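You operate a simulated robot arm through the tools that you are given. There is no shell and no other tool. Be economical: measure what you need, move in short steps, check, and stop when the job is done.

The job below is to be done with a simulated two-armed robot. You get a single attempt, and the scene is never put back.

TASK
Pick up the sample bottle labelled "56" from the back of the desk with one hand, pass it to the other hand and put it on the low board of the tall shelf. Set down upright: sample bottle.

It is judged by the outcome, as a careful person would: the job done as asked, and still so three seconds after it is handed in. It fails if anything else is knocked over, pushed out of place, dropped, spilled or broken.

THE ROBOT
Two 7-joint arms with two-finger grippers on one trunk, on a base that drives. Base frame: it is fixed to the floor where the robot stands at the start and does not move with it; the origin is under the middle of the robot, x ahead of it, y to its left, z up; the surface under the hand at the start is at about z = 82. Readings come in cm, rad, newtons and seconds.
The left shoulder is at the start at [7.8, 15.1, 91.3], the right one opposite. With the tool pointing down near the work surface each hand reaches from about 10 to 78 cm from the robot's upright axis, wherever it stands, measured 20 degrees to its own side. Places, roughly: low board of the tall shelf [-130, -180, 30]. Payload 2.54 kg a hand.
Tool frame (each hand has its own): the origin (TCP) lies between the finger pads and is the grasp point; the fingertips stand 3 cm ahead of it; z points along the fingers, y is the line along which they close. Largest opening 11.6 cm; the body of the gripper starts 9.5 cm behind the TCP.
Orientation is told as [roll, pitch, yaw] about the base's x, y, z axes, in that order, counted from this pose: with the fingers straight down and closing along the base's y, the tool's x points along the base's -x, its y along +y and its z along -z.

THE INTERFACE
- The arms move only by the tool nudge_tool. It takes "left_plan", "right_plan" or both (then of equal length, played together; a hand with none holds still); each is one flat list of numbers, 7 for each row, row after row: the shift along the tool's x, y, z in cm, then the turn, a rotation vector about the tool's x, y, z in rad, then the gripper command, from -1 (shut) to 1 (fully open), values between in proportion. In form: [dx, dy, dz, ax, ay, az, grip, dx, dy, dz, ax, ay, az, grip, ...]. A call has 1 to 12 rows; each row is the pose to reach, as a shift and turn from the pose commanded when the call began, along the tool's axes at that moment. Each row takes 0.2 s and may step no farther than 5 cm and 0.15 rad from the row before; otherwise, or with a gripper value out of range, the whole call is refused. Where a pose cannot be reached the arm comes as near as it can. A force on the tool above 40 N (or 10 N above the force at the start of the call, whichever is more), or a blocked arm, ends the call early, and 0.2 s more pass. Each finger travels about 7.2 cm/s and halts on what it meets, pressing with about 38 N; the grip force reading is that of the motor and also rises with nothing between the fingers. The clock runs only during rows and for 0.2 s after the last one: add rows that repeat a pose to give the fingers time. It gives the time, the measured TCP pose, the force on the tool (base axes), the opening and the grip force at its end, in the units of the frame above (readings bear some noise), with the torque about the TCP (base axes, N m) and any sound that the robot's microphone picked up.
- Cameras (640 x 400 px; columns grow to the right, rows downward): "scene" is now at [17.26, -1.12, 108.42]; the picture's right is [-0.17, -0.98, 0.00], its down [-0.18, 0.03, -0.98] and it looks along [0.97, -0.17, -0.19] (base axes); focal length 214 px, centre (320, 200). "left" rides on the left gripper at [6.9, 1.5, -12.2] in its tool frame; the picture's right is [-0.21, 0.98, 0.00], its down [-0.83, -0.18, -0.53] and it looks along [-0.52, -0.11, 0.85] (tool axes); focal length 251 px, centre (320, 200). "right" rides on the right gripper at [6.9, -1.5, -12.2] in its tool frame; the picture's right is [0.22, 0.98, 0.00], its down [-0.83, 0.18, -0.53] and it looks along [-0.52, 0.12, 0.85] (tool axes); focal length 251 px, centre (320, 200). There is no depth. A picture from a camera that has moved, and an enlarged one, comes with that camera's place and axes in the base frame and with its lens. The place of the scene camera against the robot may be out by one fixed shift of up to 2.5 cm in any direction.
- capture(camera): a new picture of that camera. It takes no simulated time.
- raise_lower(by): slides the trunk up (or, below 0, down) by that many cm; the arms and the scene camera ride with it, the base frame stays. It gives what a move gives, with no picture.
- drive_base(legs): drives the robot by 1 to 6 legs, each [ahead, left, turn to the left] in cm, cm and rad, along the robot's own axes; the way and the turn of a leg run together, so that a leg with both is an arc; at most 150 cm and 3.142 rad a leg. The arms and the cameras ride along, it lands a little off, and it stops where it bumps. It gives what a move gives.
- head_to(pan, tilt): turns the head with the scene camera to pan (to the left, within 1.396 rad either way) and tilt (down, from -0.506 to 1.204), counted from straight ahead of the robot. It gives what a move gives.
- enlarge(camera, box): a new picture of the part [left, top, right, bottom] of that camera's present view, enlarged. It takes no simulated time.
- close_job(): hands the job in; it is judged then, once.

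Go step by step. Nothing tells you exact positions but the pictures and the camera data: compare them with the known pose of the tool, close in by small moves and look again before you grip or let go. The budget is 120 turns and 92 pictures, counting those below and the enlarged ones. Unless the task says otherwise, let go and move clear before handing in, and close with one line.

The tools are called after "Call:" by a JSON object that holds its "name" and its "arguments". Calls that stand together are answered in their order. nudge_tool: Moves the arms, as the interface text tells. Its arguments: {"type":"object","properties":{"left_plan":{"type":"array","items":{"type":"number"}},"right_plan":{"type":"array","items":{"type":"number"}}},"required":[]} The other tools are called the same way: raise_lower (by) slides the trunk up or down; drive_base (legs) drives the base; head_to (pan, tilt) turns the head that bears the scene camera; capture (camera) takes a picture; enlarge (camera, box) takes an enlarged picture of a part of a camera's view; close_job () hands the job in.

At the start:

```text
time: 0.0
left_eef_pos: [47.23, 9.11, 114.19]
left_tool_rot: [-0.003, 0.001, 0.001]
left_contact_force: [-0.1, 0.1, -0.3]
left_torque: [0.0, -0.01, -0.01]
left_grip_width: 11.58
left_grasp_force: 0.0
right_eef_pos: [42.12, -23.28, 111.94]
right_tool_rot: [0.0, 0.0, -0.001]
right_contact_force: [-0.8, 0.8, 0.2]
right_torque: [0.0, -0.03, -0.01]
right_grip_width: 11.59
right_grasp_force: 0.1
trunk travel left (down, up): [-15.0, 13.9]
robot x, y, heading: [-0.15, 0.17, 0.001]
head pan, tilt: [-0.175, 0.187]
```

scene: 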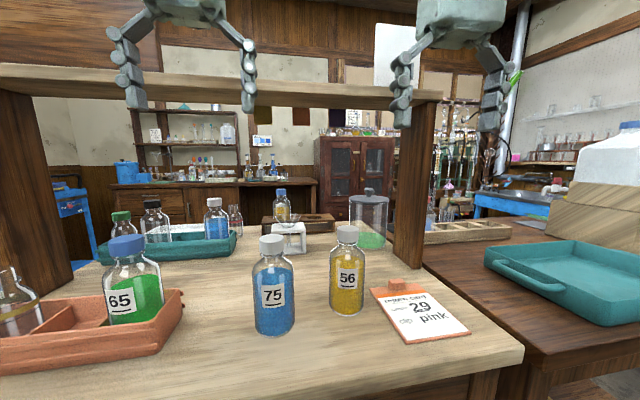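
right: 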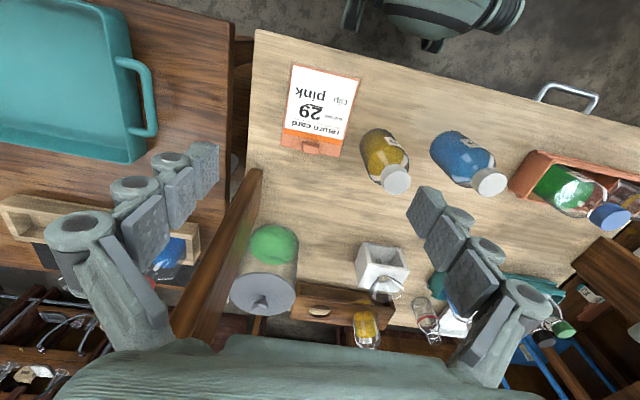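
left: 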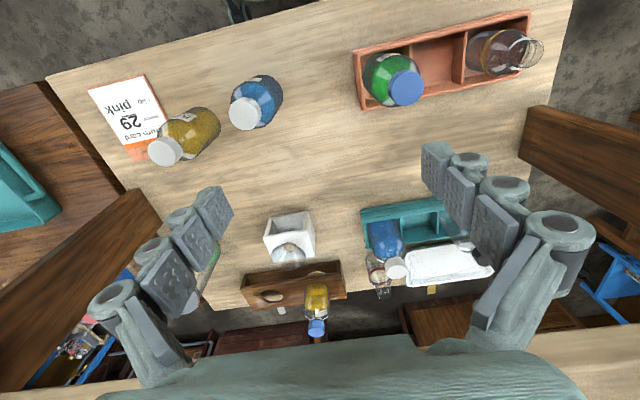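

I see a yellow bottle labelled 56 near the front and another yellow one with a blue cap farther back. I'll look closely at both before choosing.

Call:
{"name": "enlarge", "arguments": {"camera": "scene", "box": [240, 170, 400, 270]}}

Call:
{"name": "enlarge", "arguments": {"camera": "scene", "box": [80, 180, 260, 290]}}

```text
4.00 times, centred on (320, 220) of scene
camera zoom: at [17.26, -1.12, 108.42], right [-0.17, -0.98, 0.0], down [-0.18, 0.03, -0.98], along [0.97, -0.17, -0.19], focal length 858 px, centre (320, 120)
```

zoom: 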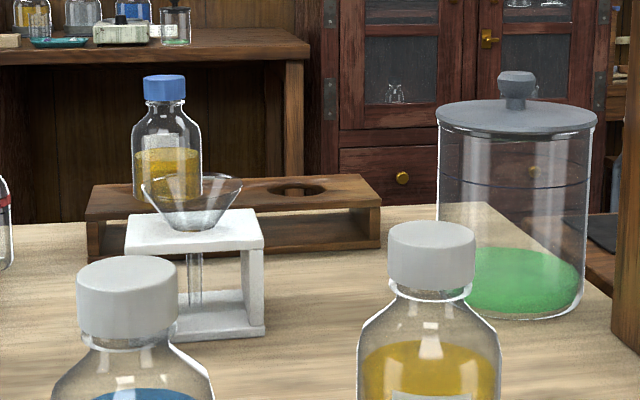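

```text
3.56 times, centred on (170, 235) of scene
camera zoom: at [17.26, -1.12, 108.42], right [-0.17, -0.98, 0.0], down [-0.18, 0.03, -0.98], along [0.97, -0.17, -0.19], focal length 763 px, centre (853, 76)
```

zoom: 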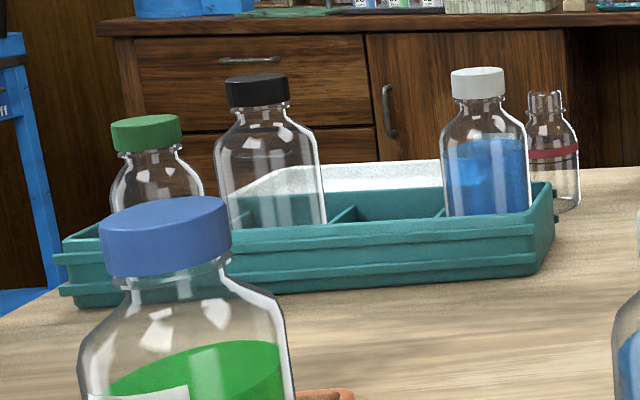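

Call:
{"name": "enlarge", "arguments": {"camera": "left", "box": [230, 210, 390, 350]}}

Call:
{"name": "enlarge", "arguments": {"camera": "scene", "box": [265, 180, 305, 230]}}

Call:
{"name": "enlarge", "arguments": {"camera": "scene", "box": [320, 220, 480, 350]}}

```text
2.86 times, centred on (310, 280) of left
camera zoom: at [40.41, 10.43, 126.43], right [0.21, 0.98, 0.0], down [0.83, -0.18, 0.53], along [0.52, -0.11, -0.85], focal length 718 px, centre (349, -29)
```

zoom: 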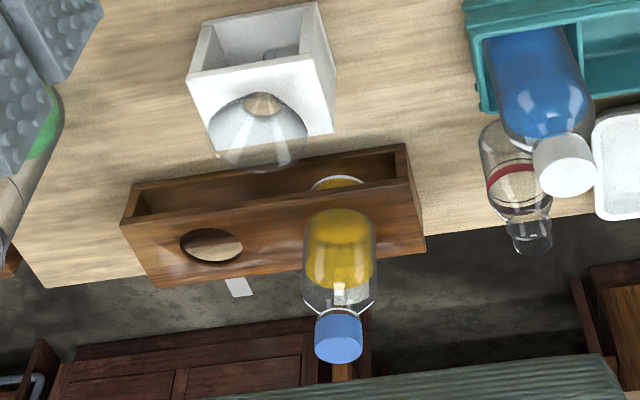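

```text
8.00 times, centred on (285, 205) of scene
camera zoom: at [17.26, -1.12, 108.42], right [-0.17, -0.98, 0.0], down [-0.18, 0.03, -0.98], along [0.97, -0.17, -0.19], focal length 1716 px, centre (600, 160)
```

zoom: 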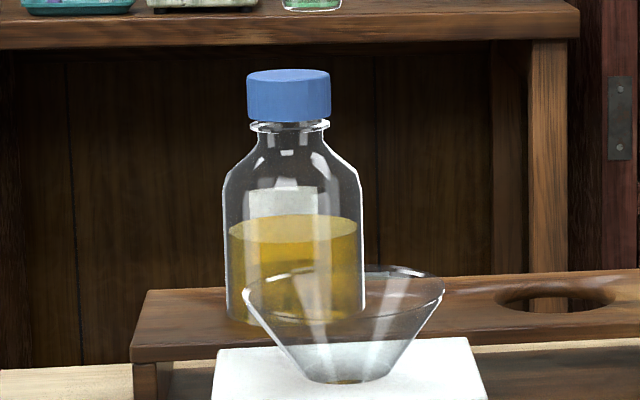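

```text
3.08 times, centred on (400, 285) of scene
camera zoom: at [17.26, -1.12, 108.42], right [-0.17, -0.98, 0.0], down [-0.18, 0.03, -0.98], along [0.97, -0.17, -0.19], focal length 660 px, centre (74, -62)
```

zoom: 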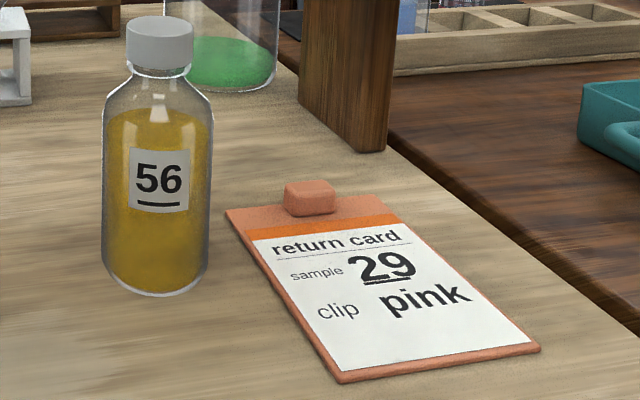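

The front bottle clearly reads 56, but the rear bottle's label faces away. I'll survey the surroundings and look for the tall shelf.

Call:
{"name": "head_to", "arguments": {"pan": 1.2, "tilt": 0.4}}

Call:
{"name": "capture", "arguments": {"camera": "scene"}}

Call:
{"name": "head_to", "arguments": {"pan": -1.396, "tilt": 0.4}}

Call:
{"name": "capture", "arguments": {"camera": "scene"}}

```text
time: 1.5
left_eef_pos: [47.26, 9.0, 114.16]
left_tool_rot: [-0.003, 0.0, 0.002]
left_contact_force: [0.5, -0.1, 0.4]
left_torque: [0.02, 0.0, 0.0]
left_grip_width: 11.58
left_grasp_force: 0.0
right_eef_pos: [42.28, -23.25, 111.91]
right_tool_rot: [0.0, 0.0, 0.0]
right_contact_force: [-0.9, 0.0, 0.4]
right_torque: [-0.04, 0.0, 0.01]
right_grip_width: 11.59
right_grasp_force: 0.1
trunk travel left (down, up): [-15.0, 13.9]
robot x, y, heading: [0.33, -0.06, 0.001]
head pan, tilt: [1.201, 0.4]
```

```text
83 pictures are left
camera scene: at [11.45, 9.13, 106.44], right [0.93, -0.36, 0.0], down [-0.14, -0.36, -0.92], along [0.33, 0.86, -0.39], focal length 214 px, centre (320, 200)
```

scene: 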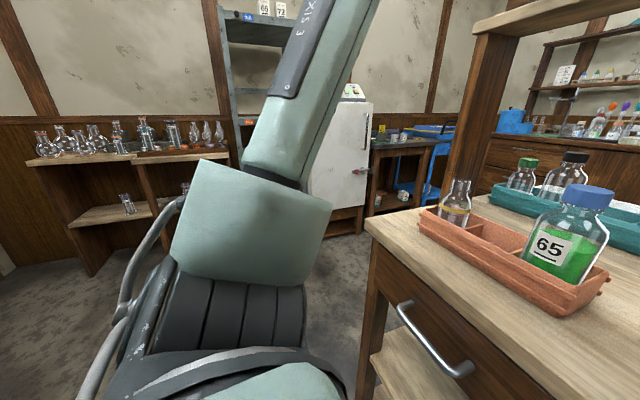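

```text
time: 3.9
left_eef_pos: [47.31, 8.99, 114.08]
left_tool_rot: [-0.003, 0.0, 0.0]
left_contact_force: [0.7, 0.2, 0.0]
left_torque: [0.02, 0.01, 0.01]
left_grip_width: 11.61
left_grasp_force: 0.1
right_eef_pos: [42.27, -23.14, 112.08]
right_tool_rot: [0.001, 0.001, -0.001]
right_contact_force: [0.5, 0.1, 0.5]
right_torque: [0.01, 0.0, -0.01]
right_grip_width: 11.62
right_grasp_force: 0.1
trunk travel left (down, up): [-15.0, 13.9]
robot x, y, heading: [0.05, -0.19, 0.003]
head pan, tilt: [-1.396, 0.4]
```

```text
82 pictures are left
camera scene: at [9.7, -8.62, 106.44], right [-0.98, -0.17, 0.0], down [-0.07, 0.38, -0.92], along [0.16, -0.91, -0.39], focal length 214 px, centre (320, 200)
```

scene: 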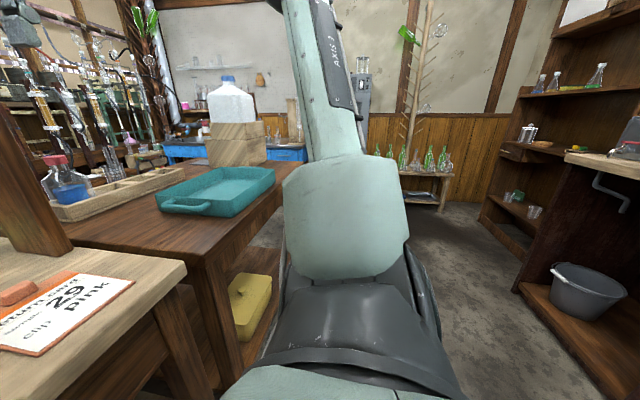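

The tall brown shelf is behind on the right. Before choosing I want to rule out a second "56" at the far desk edge, so I'll move left around the desk and look.

Call:
{"name": "drive_base", "arguments": {"legs": [[-25, 0, 0], [0, 85, 0]]}}

Call:
{"name": "head_to", "arguments": {"pan": 0.0, "tilt": 0.45}}

Call:
{"name": "capture", "arguments": {"camera": "scene"}}

```text
time: 13.8
left_eef_pos: [23.09, 93.4, 114.16]
left_tool_rot: [-0.002, -0.002, -0.015]
left_contact_force: [-0.1, 0.5, -1.0]
left_torque: [-0.02, -0.01, 0.0]
left_grip_width: 11.61
left_grasp_force: 0.1
right_eef_pos: [17.49, 61.31, 111.99]
right_tool_rot: [0.0, -0.002, -0.017]
right_contact_force: [0.4, 0.4, 0.4]
right_torque: [0.05, -0.03, -0.02]
right_grip_width: 11.61
right_grasp_force: 0.1
trunk travel left (down, up): [-15.0, 13.9]
robot x, y, heading: [-24.09, 84.62, -0.015]
head pan, tilt: [-1.396, 0.4]
```

```text
time: 15.4
left_eef_pos: [23.1, 93.45, 114.16]
left_tool_rot: [-0.002, 0.0, -0.017]
left_contact_force: [-0.5, 0.1, -0.3]
left_torque: [0.0, 0.03, 0.0]
left_grip_width: 11.6
left_grasp_force: 0.1
right_eef_pos: [17.5, 61.23, 111.96]
right_tool_rot: [-0.001, 0.001, -0.015]
right_contact_force: [0.6, 0.4, 0.4]
right_torque: [-0.02, -0.01, 0.01]
right_grip_width: 11.59
right_grasp_force: 0.0
trunk travel left (down, up): [-15.0, 13.9]
robot x, y, heading: [-24.54, 85.19, -0.015]
head pan, tilt: [0.0, 0.45]
```

```text
81 pictures are left
camera scene: at [-7.02, 85.43, 105.97], right [-0.02, -1.0, 0.0], down [-0.44, 0.01, -0.9], along [0.9, -0.02, -0.44], focal length 214 px, centre (320, 200)
```

scene: 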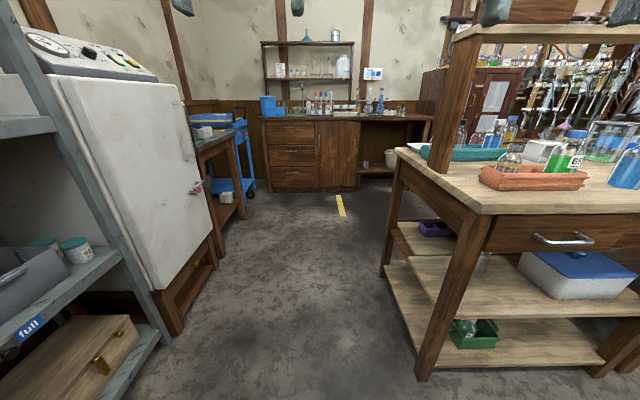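

There is a wide corridor on the left and open floor behind the desk. I'll drive around to see the rear label.

Call:
{"name": "drive_base", "arguments": {"legs": [[10, 10, 0], [150, 0, 0], [15, 0, 0], [0, 0, -1.5]]}}

Call:
{"name": "head_to", "arguments": {"pan": -0.6, "tilt": 0.2}}

Call:
{"name": "capture", "arguments": {"camera": "scene"}}

```text
time: 28.8
left_eef_pos: [163.39, 45.95, 114.18]
left_tool_rot: [-0.001, 0.0, -1.505]
left_contact_force: [0.4, 0.2, -0.1]
left_torque: [0.01, 0.01, 0.01]
left_grip_width: 11.62
left_grasp_force: 0.1
right_eef_pos: [130.94, 49.03, 111.93]
right_tool_rot: [0.0, -0.001, -1.504]
right_contact_force: [0.2, 0.0, 0.5]
right_torque: [0.03, 0.02, -0.04]
right_grip_width: 11.62
right_grasp_force: 0.0
trunk travel left (down, up): [-15.0, 13.9]
robot x, y, heading: [151.66, 92.74, -1.506]
head pan, tilt: [0.0, 0.45]
```

```text
time: 29.8
left_eef_pos: [163.42, 45.91, 114.19]
left_tool_rot: [-0.001, 0.0, -1.507]
left_contact_force: [0.1, 0.0, 0.5]
left_torque: [-0.02, 0.0, 0.02]
left_grip_width: 11.62
left_grasp_force: 0.1
right_eef_pos: [130.93, 49.03, 111.97]
right_tool_rot: [0.002, 0.001, -1.505]
right_contact_force: [0.1, 0.3, 0.2]
right_torque: [0.03, -0.01, 0.0]
right_grip_width: 11.61
right_grasp_force: 0.1
trunk travel left (down, up): [-15.0, 13.9]
robot x, y, heading: [151.31, 93.15, -1.507]
head pan, tilt: [-0.6, 0.201]
```

```text
80 pictures are left
camera scene: at [148.34, 78.29, 108.29], right [-0.86, 0.51, 0.0], down [0.1, 0.17, -0.98], along [-0.5, -0.84, -0.2], focal length 214 px, centre (320, 200)
```

scene: 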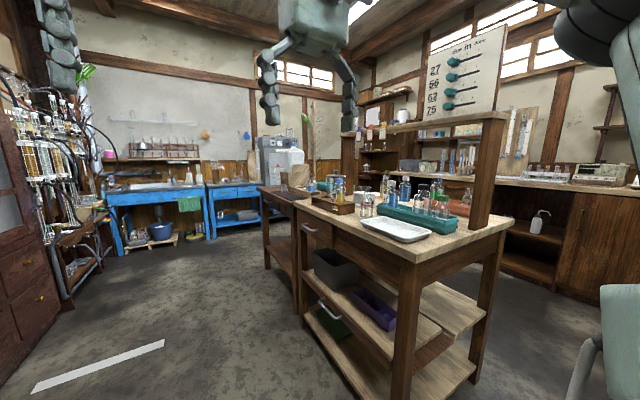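

Call:
{"name": "enlarge", "arguments": {"camera": "scene", "box": [310, 165, 470, 245]}}

Call:
{"name": "enlarge", "arguments": {"camera": "scene", "box": [420, 20, 520, 125]}}

Call:
{"name": "enlarge", "arguments": {"camera": "scene", "box": [320, 170, 370, 220]}}

```text
4.00 times, centred on (390, 205) of scene
camera zoom: at [148.34, 78.29, 108.29], right [-0.86, 0.51, 0.0], down [0.1, 0.17, -0.98], along [-0.5, -0.84, -0.2], focal length 858 px, centre (40, 180)
```

zoom: 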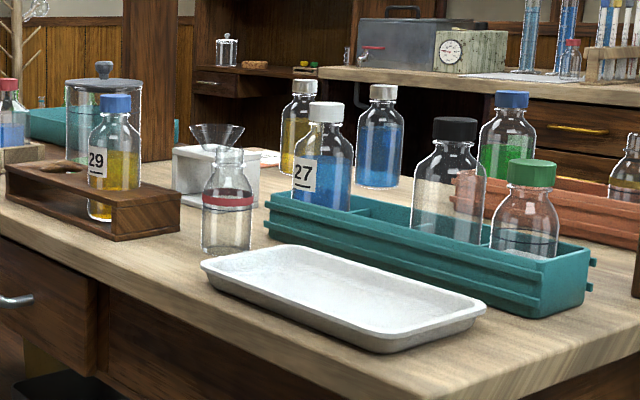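

```text
3.81 times, centred on (470, 72) of scene
camera zoom: at [148.34, 78.29, 108.29], right [-0.86, 0.51, 0.0], down [0.1, 0.17, -0.98], along [-0.5, -0.84, -0.2], focal length 817 px, centre (-251, 686)
```

zoom: 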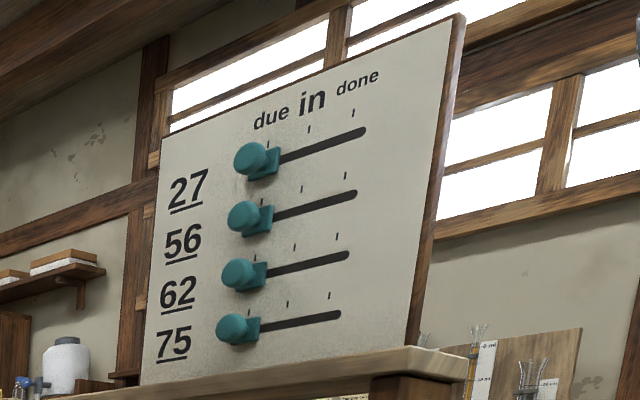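

```text
8.00 times, centred on (345, 195) of scene
camera zoom: at [148.34, 78.29, 108.29], right [-0.86, 0.51, 0.0], down [0.1, 0.17, -0.98], along [-0.5, -0.84, -0.2], focal length 1716 px, centre (120, 240)
```

zoom: 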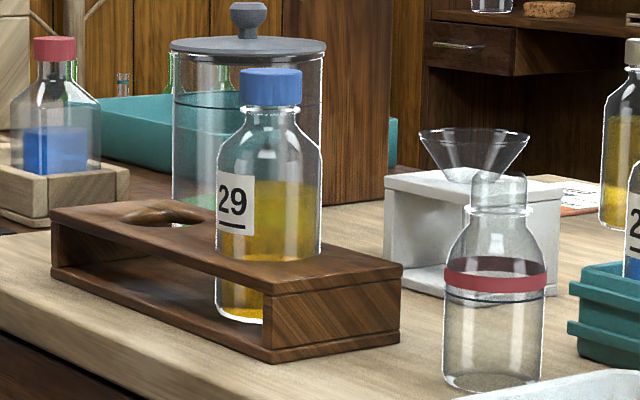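

The rear yellow bottle is 29, so the labelled "56" on my starting side is the only one (that is this desk's back side). I'll drive back the way I came.

Call:
{"name": "drive_base", "arguments": {"legs": [[0, 0, 1.507], [-150, 0, 0], [-26, 0, 0], [0, -93, 0]]}}

Call:
{"name": "head_to", "arguments": {"pan": -0.2, "tilt": 0.4}}

Call:
{"name": "capture", "arguments": {"camera": "scene"}}

```text
time: 51.1
left_eef_pos: [20.74, 12.96, 114.18]
left_tool_rot: [-0.001, 0.0, -0.024]
left_contact_force: [-0.9, 0.1, -0.2]
left_torque: [-0.01, 0.0, 0.02]
left_grip_width: 11.6
left_grasp_force: 0.0
right_eef_pos: [14.86, -19.17, 111.85]
right_tool_rot: [0.001, 0.001, -0.028]
right_contact_force: [-0.5, -0.5, 0.1]
right_torque: [0.0, 0.0, -0.02]
right_grip_width: 11.59
right_grasp_force: 0.0
trunk travel left (down, up): [-15.0, 13.9]
robot x, y, heading: [-26.58, 5.31, -0.024]
head pan, tilt: [-0.6, 0.201]
```

```text
time: 52.0
left_eef_pos: [20.81, 12.95, 114.07]
left_tool_rot: [-0.001, 0.0, -0.024]
left_contact_force: [-0.7, 0.0, -0.2]
left_torque: [0.01, 0.02, -0.02]
left_grip_width: 11.6
left_grasp_force: 0.1
right_eef_pos: [14.8, -19.21, 111.91]
right_tool_rot: [-0.001, 0.002, -0.026]
right_contact_force: [-0.2, 0.6, 0.0]
right_torque: [0.02, 0.0, 0.04]
right_grip_width: 11.61
right_grasp_force: 0.1
trunk travel left (down, up): [-15.0, 13.9]
robot x, y, heading: [-26.63, 5.64, -0.026]
head pan, tilt: [-0.201, 0.4]
```

```text
76 pictures are left
camera scene: at [-9.61, 3.41, 106.44], right [-0.23, -0.97, 0.0], down [-0.38, 0.09, -0.92], along [0.9, -0.21, -0.39], focal length 214 px, centre (320, 200)
```

scene: 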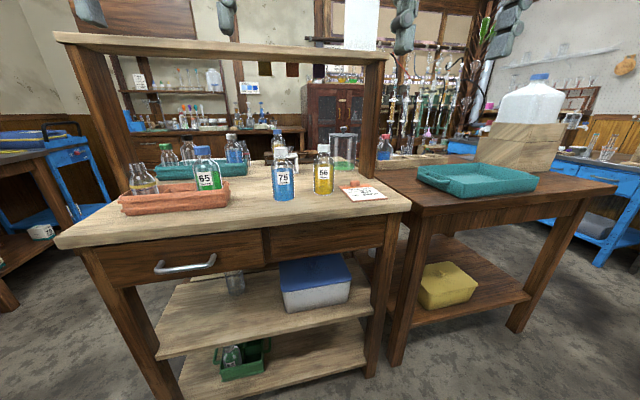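

Back on the start side. I'll return to the starting spot and aim the right hand camera at bottle 56.

Call:
{"name": "drive_base", "arguments": {"legs": [[0, 0, 0.026], [26, -6, 0]]}}

Call:
{"name": "head_to", "arguments": {"pan": -0.2, "tilt": 0.5}}

Call:
{"name": "capture", "arguments": {"camera": "right"}}

Call:
{"name": "capture", "arguments": {"camera": "scene"}}

```text
time: 54.2
left_eef_pos: [46.01, 8.16, 114.1]
left_tool_rot: [-0.003, 0.0, 0.0]
left_contact_force: [0.6, 0.7, 0.2]
left_torque: [0.01, 0.06, 0.0]
left_grip_width: 11.59
left_grasp_force: 0.1
right_eef_pos: [40.82, -24.14, 111.9]
right_tool_rot: [-0.001, -0.001, -0.001]
right_contact_force: [0.1, -0.6, -0.3]
right_torque: [-0.01, 0.0, 0.02]
right_grip_width: 11.61
right_grasp_force: 0.0
trunk travel left (down, up): [-15.0, 13.9]
robot x, y, heading: [-1.28, -1.08, 0.002]
head pan, tilt: [-0.201, 0.4]
```

```text
time: 54.9
left_eef_pos: [45.93, 8.14, 114.19]
left_tool_rot: [-0.002, 0.0, -0.001]
left_contact_force: [0.0, -0.2, 0.1]
left_torque: [-0.03, 0.02, 0.01]
left_grip_width: 11.58
left_grasp_force: 0.1
right_eef_pos: [40.73, -24.06, 111.94]
right_tool_rot: [0.0, -0.002, 0.0]
right_contact_force: [-0.4, 0.2, 0.3]
right_torque: [-0.04, 0.01, 0.0]
right_grip_width: 11.61
right_grasp_force: 0.0
trunk travel left (down, up): [-15.0, 13.9]
robot x, y, heading: [-1.71, -0.56, -0.005]
head pan, tilt: [-0.201, 0.499]
```

```text
75 pictures are left
camera right: at [33.84, -25.48, 124.17], right [-0.21, 0.98, 0.0], down [0.83, 0.18, 0.53], along [0.52, 0.11, -0.84], focal length 251 px, centre (320, 200)
```

right: 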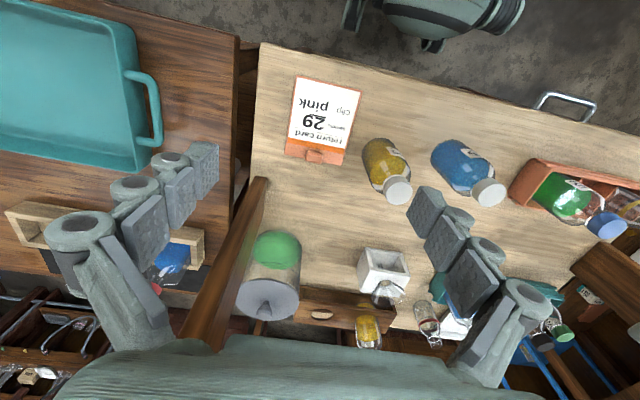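

```text
74 pictures are left
camera scene: at [15.63, -2.08, 105.53], right [-0.2, -0.98, 0.0], down [-0.47, 0.1, -0.88], along [0.86, -0.18, -0.48], focal length 214 px, centre (320, 200)
```

scene: 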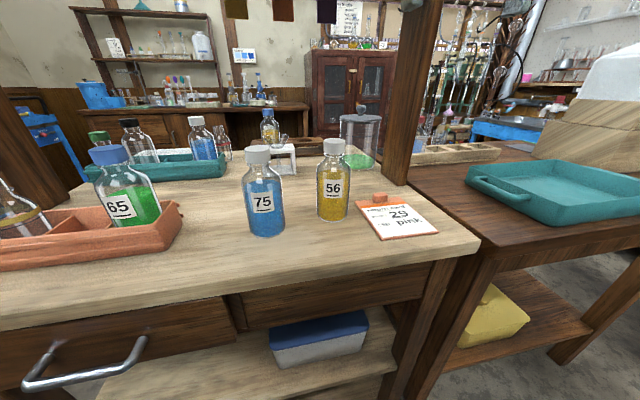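

Bottle 56 is at about (46.5, -13.3) with its cap top near z 98. I'll bring the right hand above it with fingers partly closed and look again.

Call:
{"name": "nudge_tool", "arguments": {"right_plan": [-2, 3.6, 0, 0, 0, 0, 0.4, -4, 7.2, 0, 0, 0, 0, 0.2, -5.8, 10.8, 0, 0, 0, 0, 0.2, -5.8, 10.8, 0, 0, 0, 0, 0.2]}}

Call:
{"name": "capture", "arguments": {"camera": "right"}}

Call:
{"name": "capture", "arguments": {"camera": "left"}}

Call:
{"name": "capture", "arguments": {"camera": "scene"}}

```text
time: 55.9
left_eef_pos: [46.03, 8.18, 114.14]
left_tool_rot: [-0.001, -0.001, -0.001]
left_contact_force: [0.6, 0.1, -0.9]
left_torque: [-0.01, 0.02, 0.01]
left_grip_width: 11.64
left_grasp_force: 0.0
right_eef_pos: [43.53, -16.76, 108.26]
right_tool_rot: [0.002, -0.001, -0.002]
right_contact_force: [0.2, -0.2, -0.4]
right_torque: [0.01, 0.02, -0.03]
right_grip_width: 6.94
right_grasp_force: 0.2
right hand out of reach, approached as far as the arm can: row 1, 2, 3, 4
trunk travel left (down, up): [-15.0, 13.9]
robot x, y, heading: [-1.42, -0.57, -0.003]
head pan, tilt: [-0.201, 0.499]
```

```text
73 pictures are left
camera right: at [36.73, -18.25, 120.41], right [-0.21, 0.98, 0.0], down [0.82, 0.18, 0.54], along [0.52, 0.12, -0.84], focal length 251 px, centre (320, 200)
```

right: 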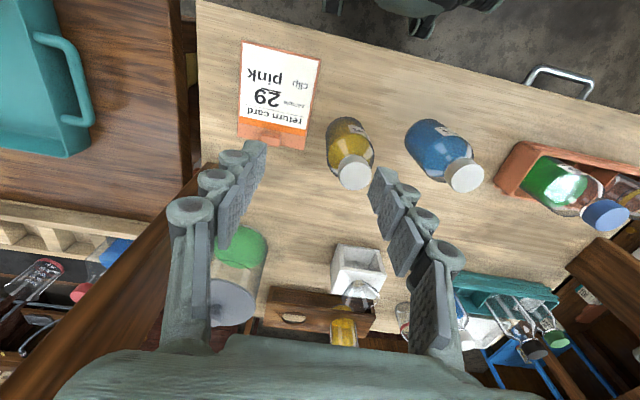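

```text
72 pictures are left
camera left: at [39.04, 9.6, 126.44], right [0.22, 0.98, 0.0], down [0.83, -0.18, 0.53], along [0.52, -0.12, -0.85], focal length 251 px, centre (320, 200)
```

left: 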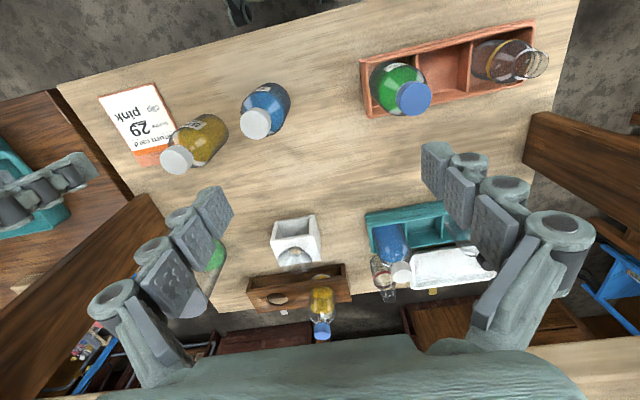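

```text
71 pictures are left
camera scene: at [15.62, -2.08, 105.53], right [-0.2, -0.98, 0.0], down [-0.47, 0.1, -0.88], along [0.86, -0.18, -0.48], focal length 214 px, centre (320, 200)
```

scene: 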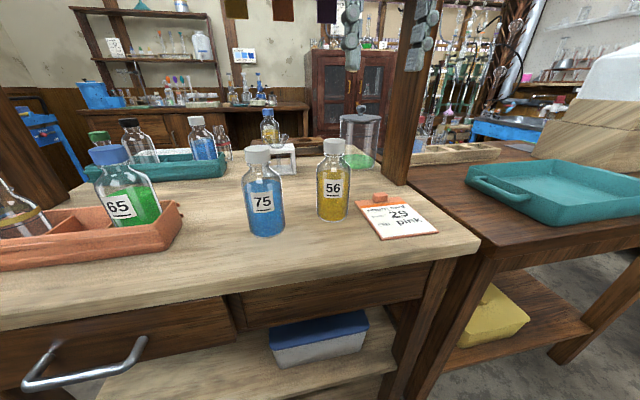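

The arm is stretched at this height, so I'll raise the trunk for more downward reach and then descend toward (47, -11.5).

Call:
{"name": "raise_lower", "arguments": {"by": 10}}

Call:
{"name": "nudge_tool", "arguments": {"right_plan": [0, 0, 4, 0, 0, 0, 0.2, 0, 0, 8, 0, 0, 0, 0.2, 0, 0, 8, 0, 0, 0, 0.2]}}

Call:
{"name": "capture", "arguments": {"camera": "right"}}

```text
time: 57.2
left_eef_pos: [45.9, 8.11, 124.16]
left_tool_rot: [-0.001, 0.0, 0.0]
left_contact_force: [0.1, 0.5, -0.1]
left_torque: [0.01, 0.01, 0.0]
left_grip_width: 11.58
left_grasp_force: 0.0
right_eef_pos: [43.62, -16.81, 118.29]
right_tool_rot: [0.001, -0.001, -0.001]
right_contact_force: [-0.4, -0.4, 0.9]
right_torque: [0.02, 0.03, 0.0]
right_grip_width: 6.96
right_grasp_force: 0.1
trunk travel left (down, up): [-25.0, 3.9]
robot x, y, heading: [-1.25, -0.45, -0.002]
head pan, tilt: [-0.201, 0.499]
```

```text
time: 58.0
left_eef_pos: [46.04, 8.11, 124.21]
left_tool_rot: [-0.003, 0.001, -0.001]
left_contact_force: [-0.2, -0.1, 0.0]
left_torque: [0.02, 0.02, 0.02]
left_grip_width: 11.58
left_grasp_force: 0.1
right_eef_pos: [43.81, -16.82, 109.99]
right_tool_rot: [0.002, -0.002, -0.002]
right_contact_force: [-0.4, -0.6, -0.4]
right_torque: [0.0, 0.0, -0.01]
right_grip_width: 6.95
right_grasp_force: 0.0
trunk travel left (down, up): [-25.0, 3.9]
robot x, y, heading: [-1.45, -0.93, 0.003]
head pan, tilt: [-0.201, 0.499]
```

```text
70 pictures are left
camera right: at [36.84, -18.26, 122.15], right [-0.21, 0.98, 0.0], down [0.82, 0.18, 0.54], along [0.52, 0.12, -0.84], focal length 251 px, centre (320, 200)
```

right: 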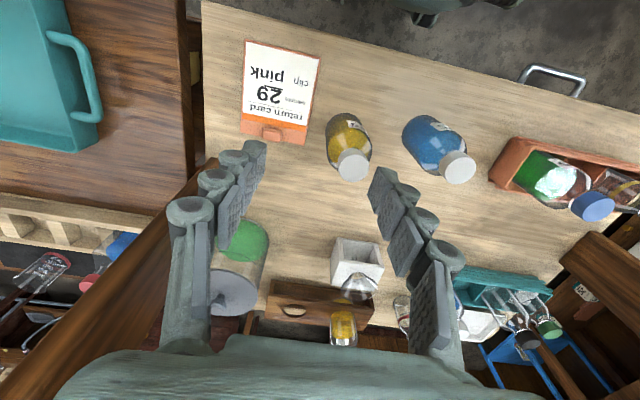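

Call:
{"name": "nudge_tool", "arguments": {"right_plan": [-1.6, 2.3, 1, 0, 0, 0, 0.2, -3.2, 4.6, 2, 0, 0, 0, 0.2, -3.2, 4.6, 4, 0, 0, 0, 0.2, -3.2, 4.6, 4, 0, 0, 0, 0.2]}}

Call:
{"name": "capture", "arguments": {"camera": "right"}}

Call:
{"name": "capture", "arguments": {"camera": "scene"}}

```text
time: 59.0
left_eef_pos: [45.99, 8.19, 124.13]
left_tool_rot: [-0.003, 0.002, 0.0]
left_contact_force: [0.3, 0.6, 0.2]
left_torque: [-0.03, 0.02, 0.03]
left_grip_width: 11.59
left_grasp_force: 0.2
right_eef_pos: [46.91, -12.28, 106.07]
right_tool_rot: [0.002, -0.001, -0.001]
right_contact_force: [-0.1, -1.1, 0.2]
right_torque: [0.0, 0.0, 0.02]
right_grip_width: 6.94
right_grasp_force: 0.1
trunk travel left (down, up): [-25.0, 3.9]
robot x, y, heading: [-1.49, -0.72, -0.0]
head pan, tilt: [-0.201, 0.499]
```

```text
69 pictures are left
camera right: at [40.1, -13.66, 118.33], right [-0.21, 0.98, 0.0], down [0.83, 0.18, 0.54], along [0.52, 0.12, -0.84], focal length 251 px, centre (320, 200)
```

right: 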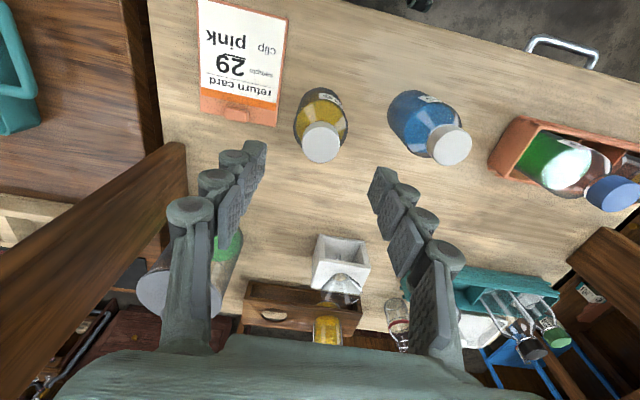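

```text
68 pictures are left
camera scene: at [15.66, -2.08, 115.52], right [-0.2, -0.98, 0.0], down [-0.47, 0.1, -0.88], along [0.86, -0.18, -0.48], focal length 214 px, centre (320, 200)
```

scene: 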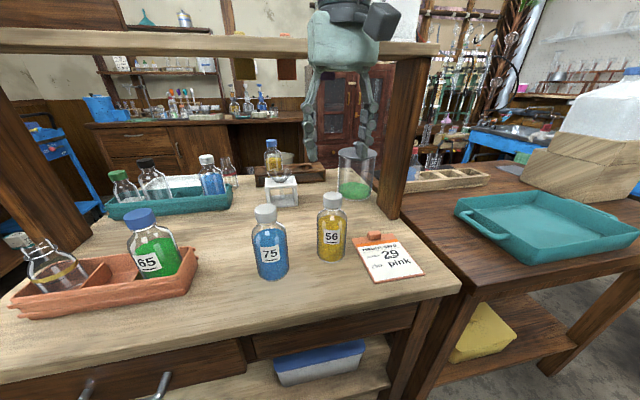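

The cap lies under the TCP within a few millimetres. I'll descend to the cap height with the fingers straddling it.

Call:
{"name": "nudge_tool", "arguments": {"right_plan": [-0.2, 0.3, 3, 0, 0, 0, 0.2, -0.2, 0.3, 6, 0, 0, 0, 0.2, -0.2, 0.3, 8.5, 0, 0, 0, 0.2, -0.2, 0.3, 10.5, 0, 0, 0, 0.2, -0.2, 0.3, 10.5, 0, 0, 0, 0.2]}}

Call:
{"name": "capture", "arguments": {"camera": "right"}}

Call:
{"name": "enlarge", "arguments": {"camera": "scene", "box": [250, 130, 430, 290]}}

```text
time: 60.2
left_eef_pos: [45.99, 8.29, 124.21]
left_tool_rot: [-0.002, -0.001, -0.001]
left_contact_force: [0.1, 0.3, 0.4]
left_torque: [0.0, -0.02, 0.02]
left_grip_width: 11.59
left_grasp_force: 0.1
right_eef_pos: [47.03, -11.93, 95.89]
right_tool_rot: [0.002, -0.001, -0.002]
right_contact_force: [-0.4, -0.2, 0.0]
right_torque: [0.01, 0.01, 0.02]
right_grip_width: 6.96
right_grasp_force: 0.1
trunk travel left (down, up): [-25.0, 3.9]
robot x, y, heading: [-1.44, -0.65, 0.006]
head pan, tilt: [-0.201, 0.499]
```

```text
67 pictures are left
camera right: at [40.18, -13.33, 107.98], right [-0.21, 0.98, 0.0], down [0.82, 0.18, 0.54], along [0.52, 0.12, -0.84], focal length 251 px, centre (320, 200)
```

right: 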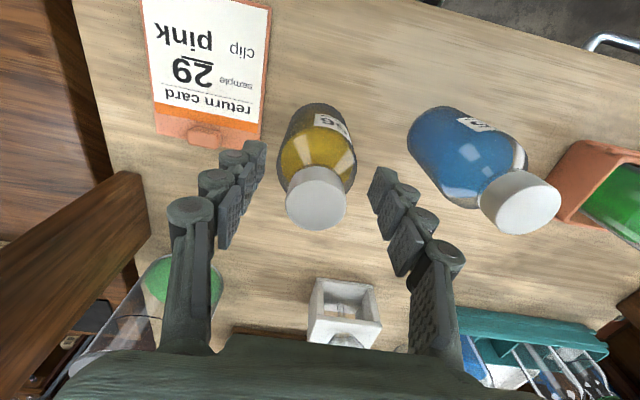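

```text
2.50 times, centred on (340, 210) of scene
camera zoom: at [15.62, -2.08, 115.53], right [-0.2, -0.98, 0.0], down [-0.47, 0.1, -0.88], along [0.86, -0.18, -0.48], focal length 536 px, centre (270, 175)
```

zoom: 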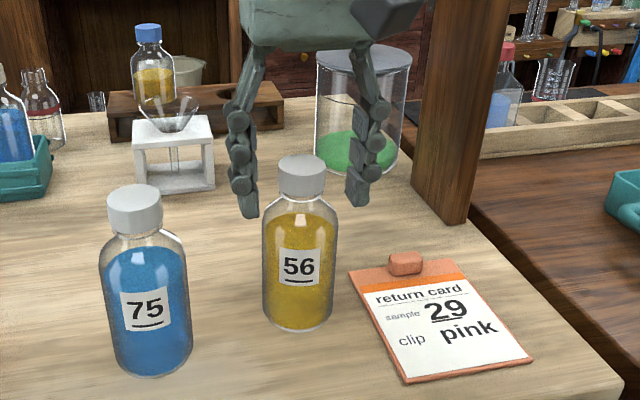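

The cap (about 3.2 cm wide, top at z≈96.6) is centred between the fingers. I'll lower slightly and close.

Call:
{"name": "nudge_tool", "arguments": {"right_plan": [-0.3, 0, 0.6, 0, 0, 0, 0.2, -0.3, 0, 0.6, 0, 0, 0, -0.4, -0.3, 0, 0.6, 0, 0, 0, -1, -0.3, 0, 0.6, 0, 0, 0, -1, -0.3, 0, 0.6, 0, 0, 0, -1, -0.3, 0, 0.6, 0, 0, 0, -1]}}

Call:
{"name": "capture", "arguments": {"camera": "right"}}

```text
time: 61.6
left_eef_pos: [45.78, 8.17, 124.33]
left_tool_rot: [-0.001, -0.005, -0.002]
left_contact_force: [0.4, 0.3, 0.3]
left_torque: [0.03, -0.01, 0.02]
left_grip_width: 11.59
left_grasp_force: 0.0
right_eef_pos: [47.27, -11.81, 95.45]
right_tool_rot: [0.003, -0.01, -0.001]
right_contact_force: [5.4, -5.4, 34.1]
right_torque: [-0.58, -0.61, -0.05]
right_grip_width: 3.2
right_grasp_force: 37.6
trunk travel left (down, up): [-25.0, 3.9]
robot x, y, heading: [-1.18, -0.63, -0.002]
head pan, tilt: [-0.201, 0.499]
```

```text
65 pictures are left
camera right: at [40.35, -13.29, 107.66], right [-0.21, 0.98, 0.0], down [0.82, 0.18, 0.54], along [0.53, 0.12, -0.84], focal length 251 px, centre (320, 200)
```

right: 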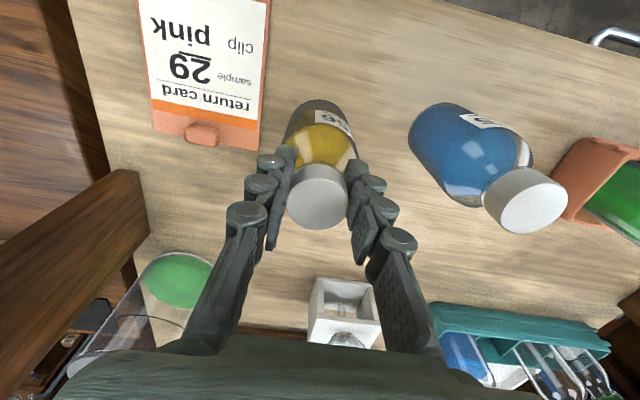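

The cap is gripped (3.2 cm), with the tips pressing a bit on the shoulder. I'll lift straight up gently.

Call:
{"name": "nudge_tool", "arguments": {"right_plan": [0, 0, -0.5, 0, 0, 0, -1, 0, 0, -1.2, 0, 0, 0, -1, 0, 0, -2.5, 0, 0, 0, -1, 0, 0, -5, 0, 0, 0, -1, 0, 0, -5, 0, 0, 0, -1]}}

Call:
{"name": "capture", "arguments": {"camera": "right"}}

Call:
{"name": "capture", "arguments": {"camera": "scene"}}

```text
time: 62.8
left_eef_pos: [45.97, 8.16, 124.18]
left_tool_rot: [-0.001, -0.002, -0.002]
left_contact_force: [-0.4, 0.0, 1.3]
left_torque: [0.02, 0.02, 0.02]
left_grip_width: 11.59
left_grasp_force: 0.1
right_eef_pos: [47.41, -11.85, 100.02]
right_tool_rot: [0.003, 0.0, -0.001]
right_contact_force: [-0.3, -0.1, -2.9]
right_torque: [0.01, 0.03, -0.02]
right_grip_width: 3.21
right_grasp_force: 38.1
trunk travel left (down, up): [-25.0, 3.9]
robot x, y, heading: [-1.53, -0.52, 0.0]
head pan, tilt: [-0.201, 0.499]
```

```text
64 pictures are left
camera right: at [40.45, -13.25, 112.26], right [-0.21, 0.98, 0.0], down [0.83, 0.18, 0.53], along [0.52, 0.12, -0.85], focal length 251 px, centre (320, 200)
```

right: 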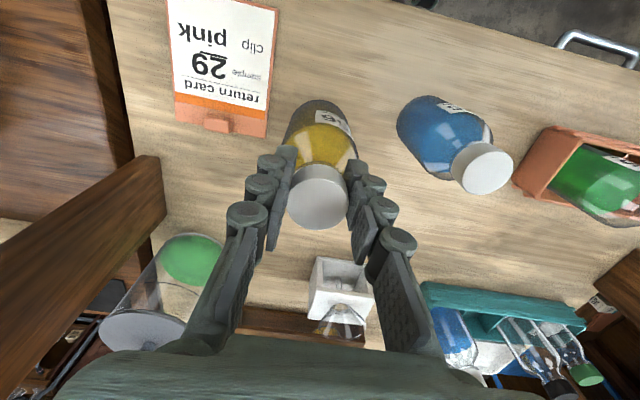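

```text
63 pictures are left
camera scene: at [15.66, -2.09, 115.52], right [-0.2, -0.98, 0.0], down [-0.47, 0.1, -0.88], along [0.86, -0.18, -0.48], focal length 214 px, centre (320, 200)
```

scene: 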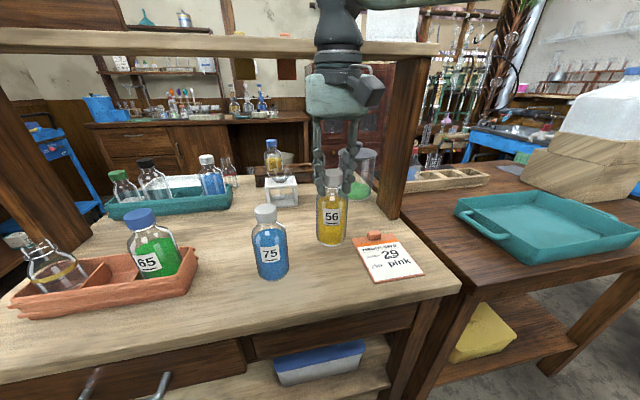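

Bottle 56 is lifted and hangs upright. I'll back away from the desk to make room for the handover.

Call:
{"name": "drive_base", "arguments": {"legs": [[-40, 0, 0]]}}

Call:
{"name": "head_to", "arguments": {"pan": 0.0, "tilt": 0.3}}

Call:
{"name": "capture", "arguments": {"camera": "scene"}}

```text
time: 65.3
left_eef_pos: [5.63, 8.19, 124.07]
left_tool_rot: [-0.001, 0.0, 0.0]
left_contact_force: [0.0, -0.5, 0.4]
left_torque: [-0.04, -0.02, 0.02]
left_grip_width: 11.61
left_grasp_force: 0.1
right_eef_pos: [6.91, -11.77, 100.13]
right_tool_rot: [0.0, -0.003, -0.001]
right_contact_force: [-0.3, 0.5, -3.7]
right_torque: [0.0, 0.03, 0.02]
right_grip_width: 3.16
right_grasp_force: 38.0
trunk travel left (down, up): [-25.0, 3.9]
robot x, y, heading: [-41.56, -1.09, 0.002]
head pan, tilt: [-0.201, 0.499]
```

```text
time: 66.1
left_eef_pos: [5.61, 8.15, 124.13]
left_tool_rot: [-0.001, 0.0, 0.0]
left_contact_force: [1.0, 0.1, 1.3]
left_torque: [0.01, 0.0, -0.03]
left_grip_width: 11.62
left_grasp_force: 0.0
right_eef_pos: [7.05, -11.67, 100.08]
right_tool_rot: [0.003, -0.002, -0.002]
right_contact_force: [-0.6, -0.1, -3.2]
right_torque: [0.04, 0.04, 0.01]
right_grip_width: 3.18
right_grasp_force: 37.8
trunk travel left (down, up): [-25.0, 3.9]
robot x, y, heading: [-41.96, -0.75, -0.0]
head pan, tilt: [0.0, 0.3]
```

```text
62 pictures are left
camera scene: at [-24.23, -0.19, 117.36], right [0.0, -1.0, 0.0], down [-0.3, 0.0, -0.95], along [0.95, 0.0, -0.3], focal length 214 px, centre (320, 200)
```

scene: 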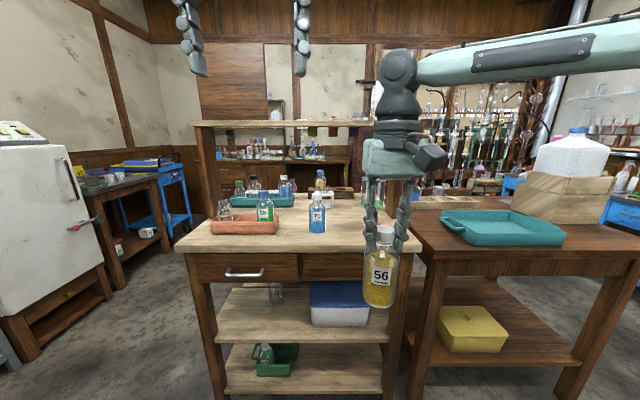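

Clear space ahead of the desk. I'll lower and extend the right hand with the bottle, and begin tilting the left hand toward a near-horizontal grasp.

Call:
{"name": "nudge_tool", "arguments": {"right_plan": [-2, 0, 2, 0, 0, 0, -1, -4, 0, 4, 0, 0, 0, -1, -6, 0, 6, 0, 0, 0, -1, -8, 0, 8, 0, 0, 0, -1, -10, 0, 10, 0, 0, 0, -1, -10, 0, 10, 0, 0, 0, -1, -10, 0, 10, 0, 0, 0, -1, -10, 0, 10, 0, 0, 0, -1], "left_plan": [0, 0, 0, 0, -0.15, 0, 0.55, 0, 0, 1, 0, -0.3, 0, 0.55, 0, 0.5, 2, 0, -0.45, 0, 0.55, 0, 1, 4, 0, -0.6, 0, 0.55, 0, 1.5, 6, 0, -0.75, 0, 0.55, 0, 2, 9, 0, -0.9, 0, 0.55, 0, 2, 12, 0, -1.047, 0, 0.55, 0, 2, 12, 0, -1.047, 0, 0.55]}}

Call:
{"name": "capture", "arguments": {"camera": "scene"}}

```text
time: 67.9
left_eef_pos: [5.65, 10.13, 112.12]
left_tool_rot: [-0.007, -1.049, 0.003]
left_contact_force: [0.9, 0.5, 0.9]
left_torque: [-0.03, -0.01, 0.01]
left_grip_width: 9.0
left_grasp_force: 0.0
right_eef_pos: [15.46, -13.21, 90.01]
right_tool_rot: [0.005, -0.003, -0.001]
right_contact_force: [0.0, -0.3, -3.0]
right_torque: [0.02, 0.0, 0.02]
right_grip_width: 3.18
right_grasp_force: 37.8
right hand out of reach, approached as far as the arm can: row 4, 5, 6, 7, 8
trunk travel left (down, up): [-25.0, 3.9]
robot x, y, heading: [-41.6, -0.69, -0.0]
head pan, tilt: [0.0, 0.3]
```

```text
61 pictures are left
camera scene: at [-24.24, -0.19, 117.36], right [0.0, -1.0, 0.0], down [-0.3, 0.0, -0.96], along [0.96, 0.0, -0.3], focal length 214 px, centre (320, 200)
```

scene: 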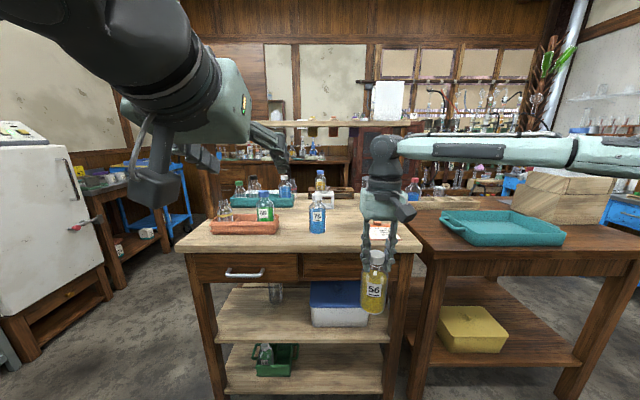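

Right hand holds the bottle at about (15.5, -13.2). I'll lower the left hand and yaw it toward the bottle, stopping 13 cm short.

Call:
{"name": "nudge_tool", "arguments": {"left_plan": [4.26, 0, 2.46, 0.0866, 0, 0.05, 0.55, 8.52, 0, 4.92, 0.1732, 0, 0.1, 0.55, 12.78, 0, 7.38, 0.26, 0, 0.15, 0.55, 17.04, 0, 9.84, 0.346, 0, 0.2, 0.55, 21.3, 0, 12.3, 0.433, 0, 0.25, 0.55, 21.3, -4.5, 12.3, 0.433, 0, 0.25, 0.55, 21.3, -9, 12.3, 0.433, 0, 0.25, 0.55, 21.3, -13.5, 12.3, 0.433, 0, 0.25, 0.55, 21.3, -17.9, 12.3, 0.433, 0, 0.25, 0.55, 21.3, -17.9, 12.3, 0.433, 0, 0.25, 0.55]}}

Call:
{"name": "capture", "arguments": {"camera": "scene"}}

Call:
{"name": "capture", "arguments": {"camera": "left"}}

Call:
{"name": "capture", "arguments": {"camera": "right"}}

```text
time: 70.1
left_eef_pos: [5.48, -7.86, 87.48]
left_tool_rot: [-0.003, -1.048, -0.497]
left_contact_force: [0.6, -0.4, 0.6]
left_torque: [-0.03, 0.04, 0.04]
left_grip_width: 9.0
left_grasp_force: 0.0
left hand out of reach, approached as far as the arm can: row 2, 3, 4, 5, 6, 7
right_eef_pos: [15.6, -13.37, 90.01]
right_tool_rot: [0.003, -0.004, -0.001]
right_contact_force: [0.4, -0.7, -3.9]
right_torque: [0.01, 0.01, 0.05]
right_grip_width: 3.17
right_grasp_force: 38.1
trunk travel left (down, up): [-25.0, 3.9]
robot x, y, heading: [-41.49, -0.56, -0.001]
head pan, tilt: [0.0, 0.3]
```

```text
60 pictures are left
camera scene: at [-24.23, -0.18, 117.36], right [0.0, -1.0, 0.0], down [-0.3, 0.0, -0.96], along [0.96, 0.0, -0.3], focal length 214 px, centre (320, 200)
```

scene: 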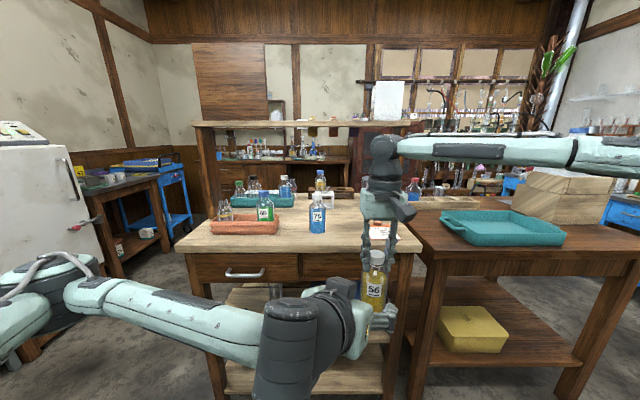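

```text
59 pictures are left
camera left: at [-6.0, 0.21, 87.63], right [0.56, 0.81, 0.18], down [-0.13, -0.13, 0.98], along [0.82, -0.58, 0.03], focal length 251 px, centre (320, 200)
```

left: 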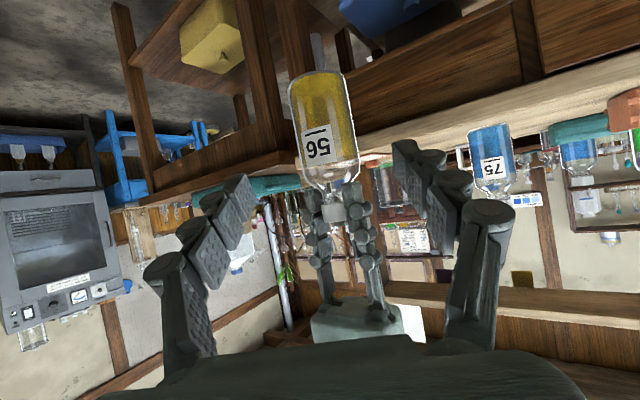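

```text
58 pictures are left
camera right: at [8.66, -14.77, 102.29], right [-0.21, 0.98, 0.0], down [0.82, 0.18, 0.54], along [0.52, 0.12, -0.84], focal length 251 px, centre (320, 200)
```

right: 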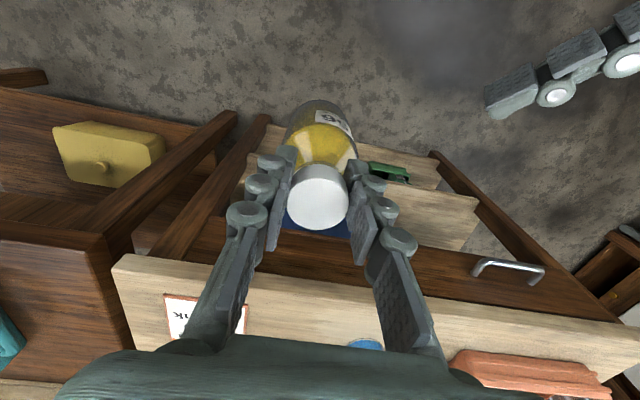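

The bottle lines up between the left fingers. I'll advance along the left tool axis around the lower body of the bottle.

Call:
{"name": "nudge_tool", "arguments": {"left_plan": [0, 0, 2.5, 0, 0, 0, 0.55, 0, 0, 5, 0, 0, 0, 0.55, 0, 0, 7.5, 0, 0, 0, 0.55, 0, 0, 10, 0, 0, 0, 0.55, 0, 0, 11.5, 0, 0, 0, 0.55, 0, 0, 11.5, 0, 0, 0, 0.55]}}

Call:
{"name": "capture", "arguments": {"camera": "left"}}

Call:
{"name": "enlarge", "arguments": {"camera": "scene", "box": [280, 200, 480, 360]}}

Call:
{"name": "capture", "arguments": {"camera": "right"}}

```text
time: 71.5
left_eef_pos: [14.55, -12.4, 81.96]
left_tool_rot: [-0.003, -1.048, -0.498]
left_contact_force: [-0.9, 0.1, 0.2]
left_torque: [-0.01, -0.01, 0.0]
left_grip_width: 8.99
left_grasp_force: 0.0
right_eef_pos: [15.49, -13.31, 90.11]
right_tool_rot: [0.002, -0.003, -0.003]
right_contact_force: [-0.2, 0.4, -4.1]
right_torque: [-0.01, 0.0, 0.0]
right_grip_width: 3.15
right_grasp_force: 38.2
trunk travel left (down, up): [-25.0, 3.9]
robot x, y, heading: [-41.24, -0.71, 0.001]
head pan, tilt: [0.0, 0.3]
```

```text
57 pictures are left
camera left: at [2.92, -4.48, 82.04], right [0.56, 0.81, 0.18], down [-0.13, -0.13, 0.98], along [0.82, -0.58, 0.03], focal length 251 px, centre (320, 200)
```

left: 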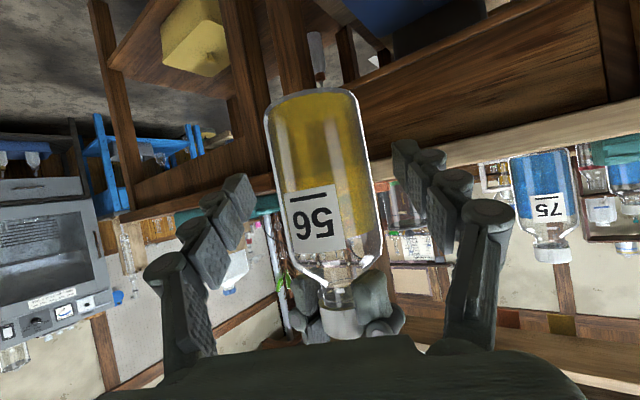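

```text
2.50 times, centred on (380, 280) of scene
camera zoom: at [-24.23, -0.19, 117.36], right [0.0, -1.0, 0.0], down [-0.3, 0.0, -0.96], along [0.96, 0.0, -0.3], focal length 536 px, centre (170, 0)
```

zoom: 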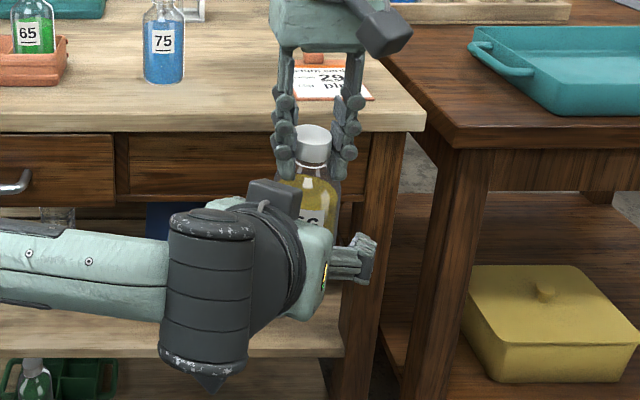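

```text
55 pictures are left
camera right: at [8.67, -14.79, 102.28], right [-0.21, 0.98, 0.0], down [0.82, 0.18, 0.54], along [0.52, 0.12, -0.84], focal length 251 px, centre (320, 200)
```

right: 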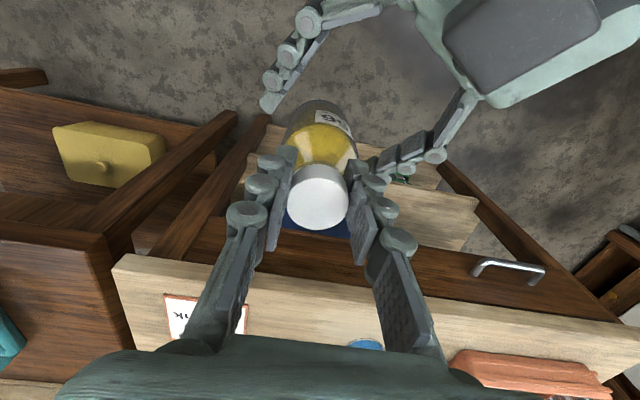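

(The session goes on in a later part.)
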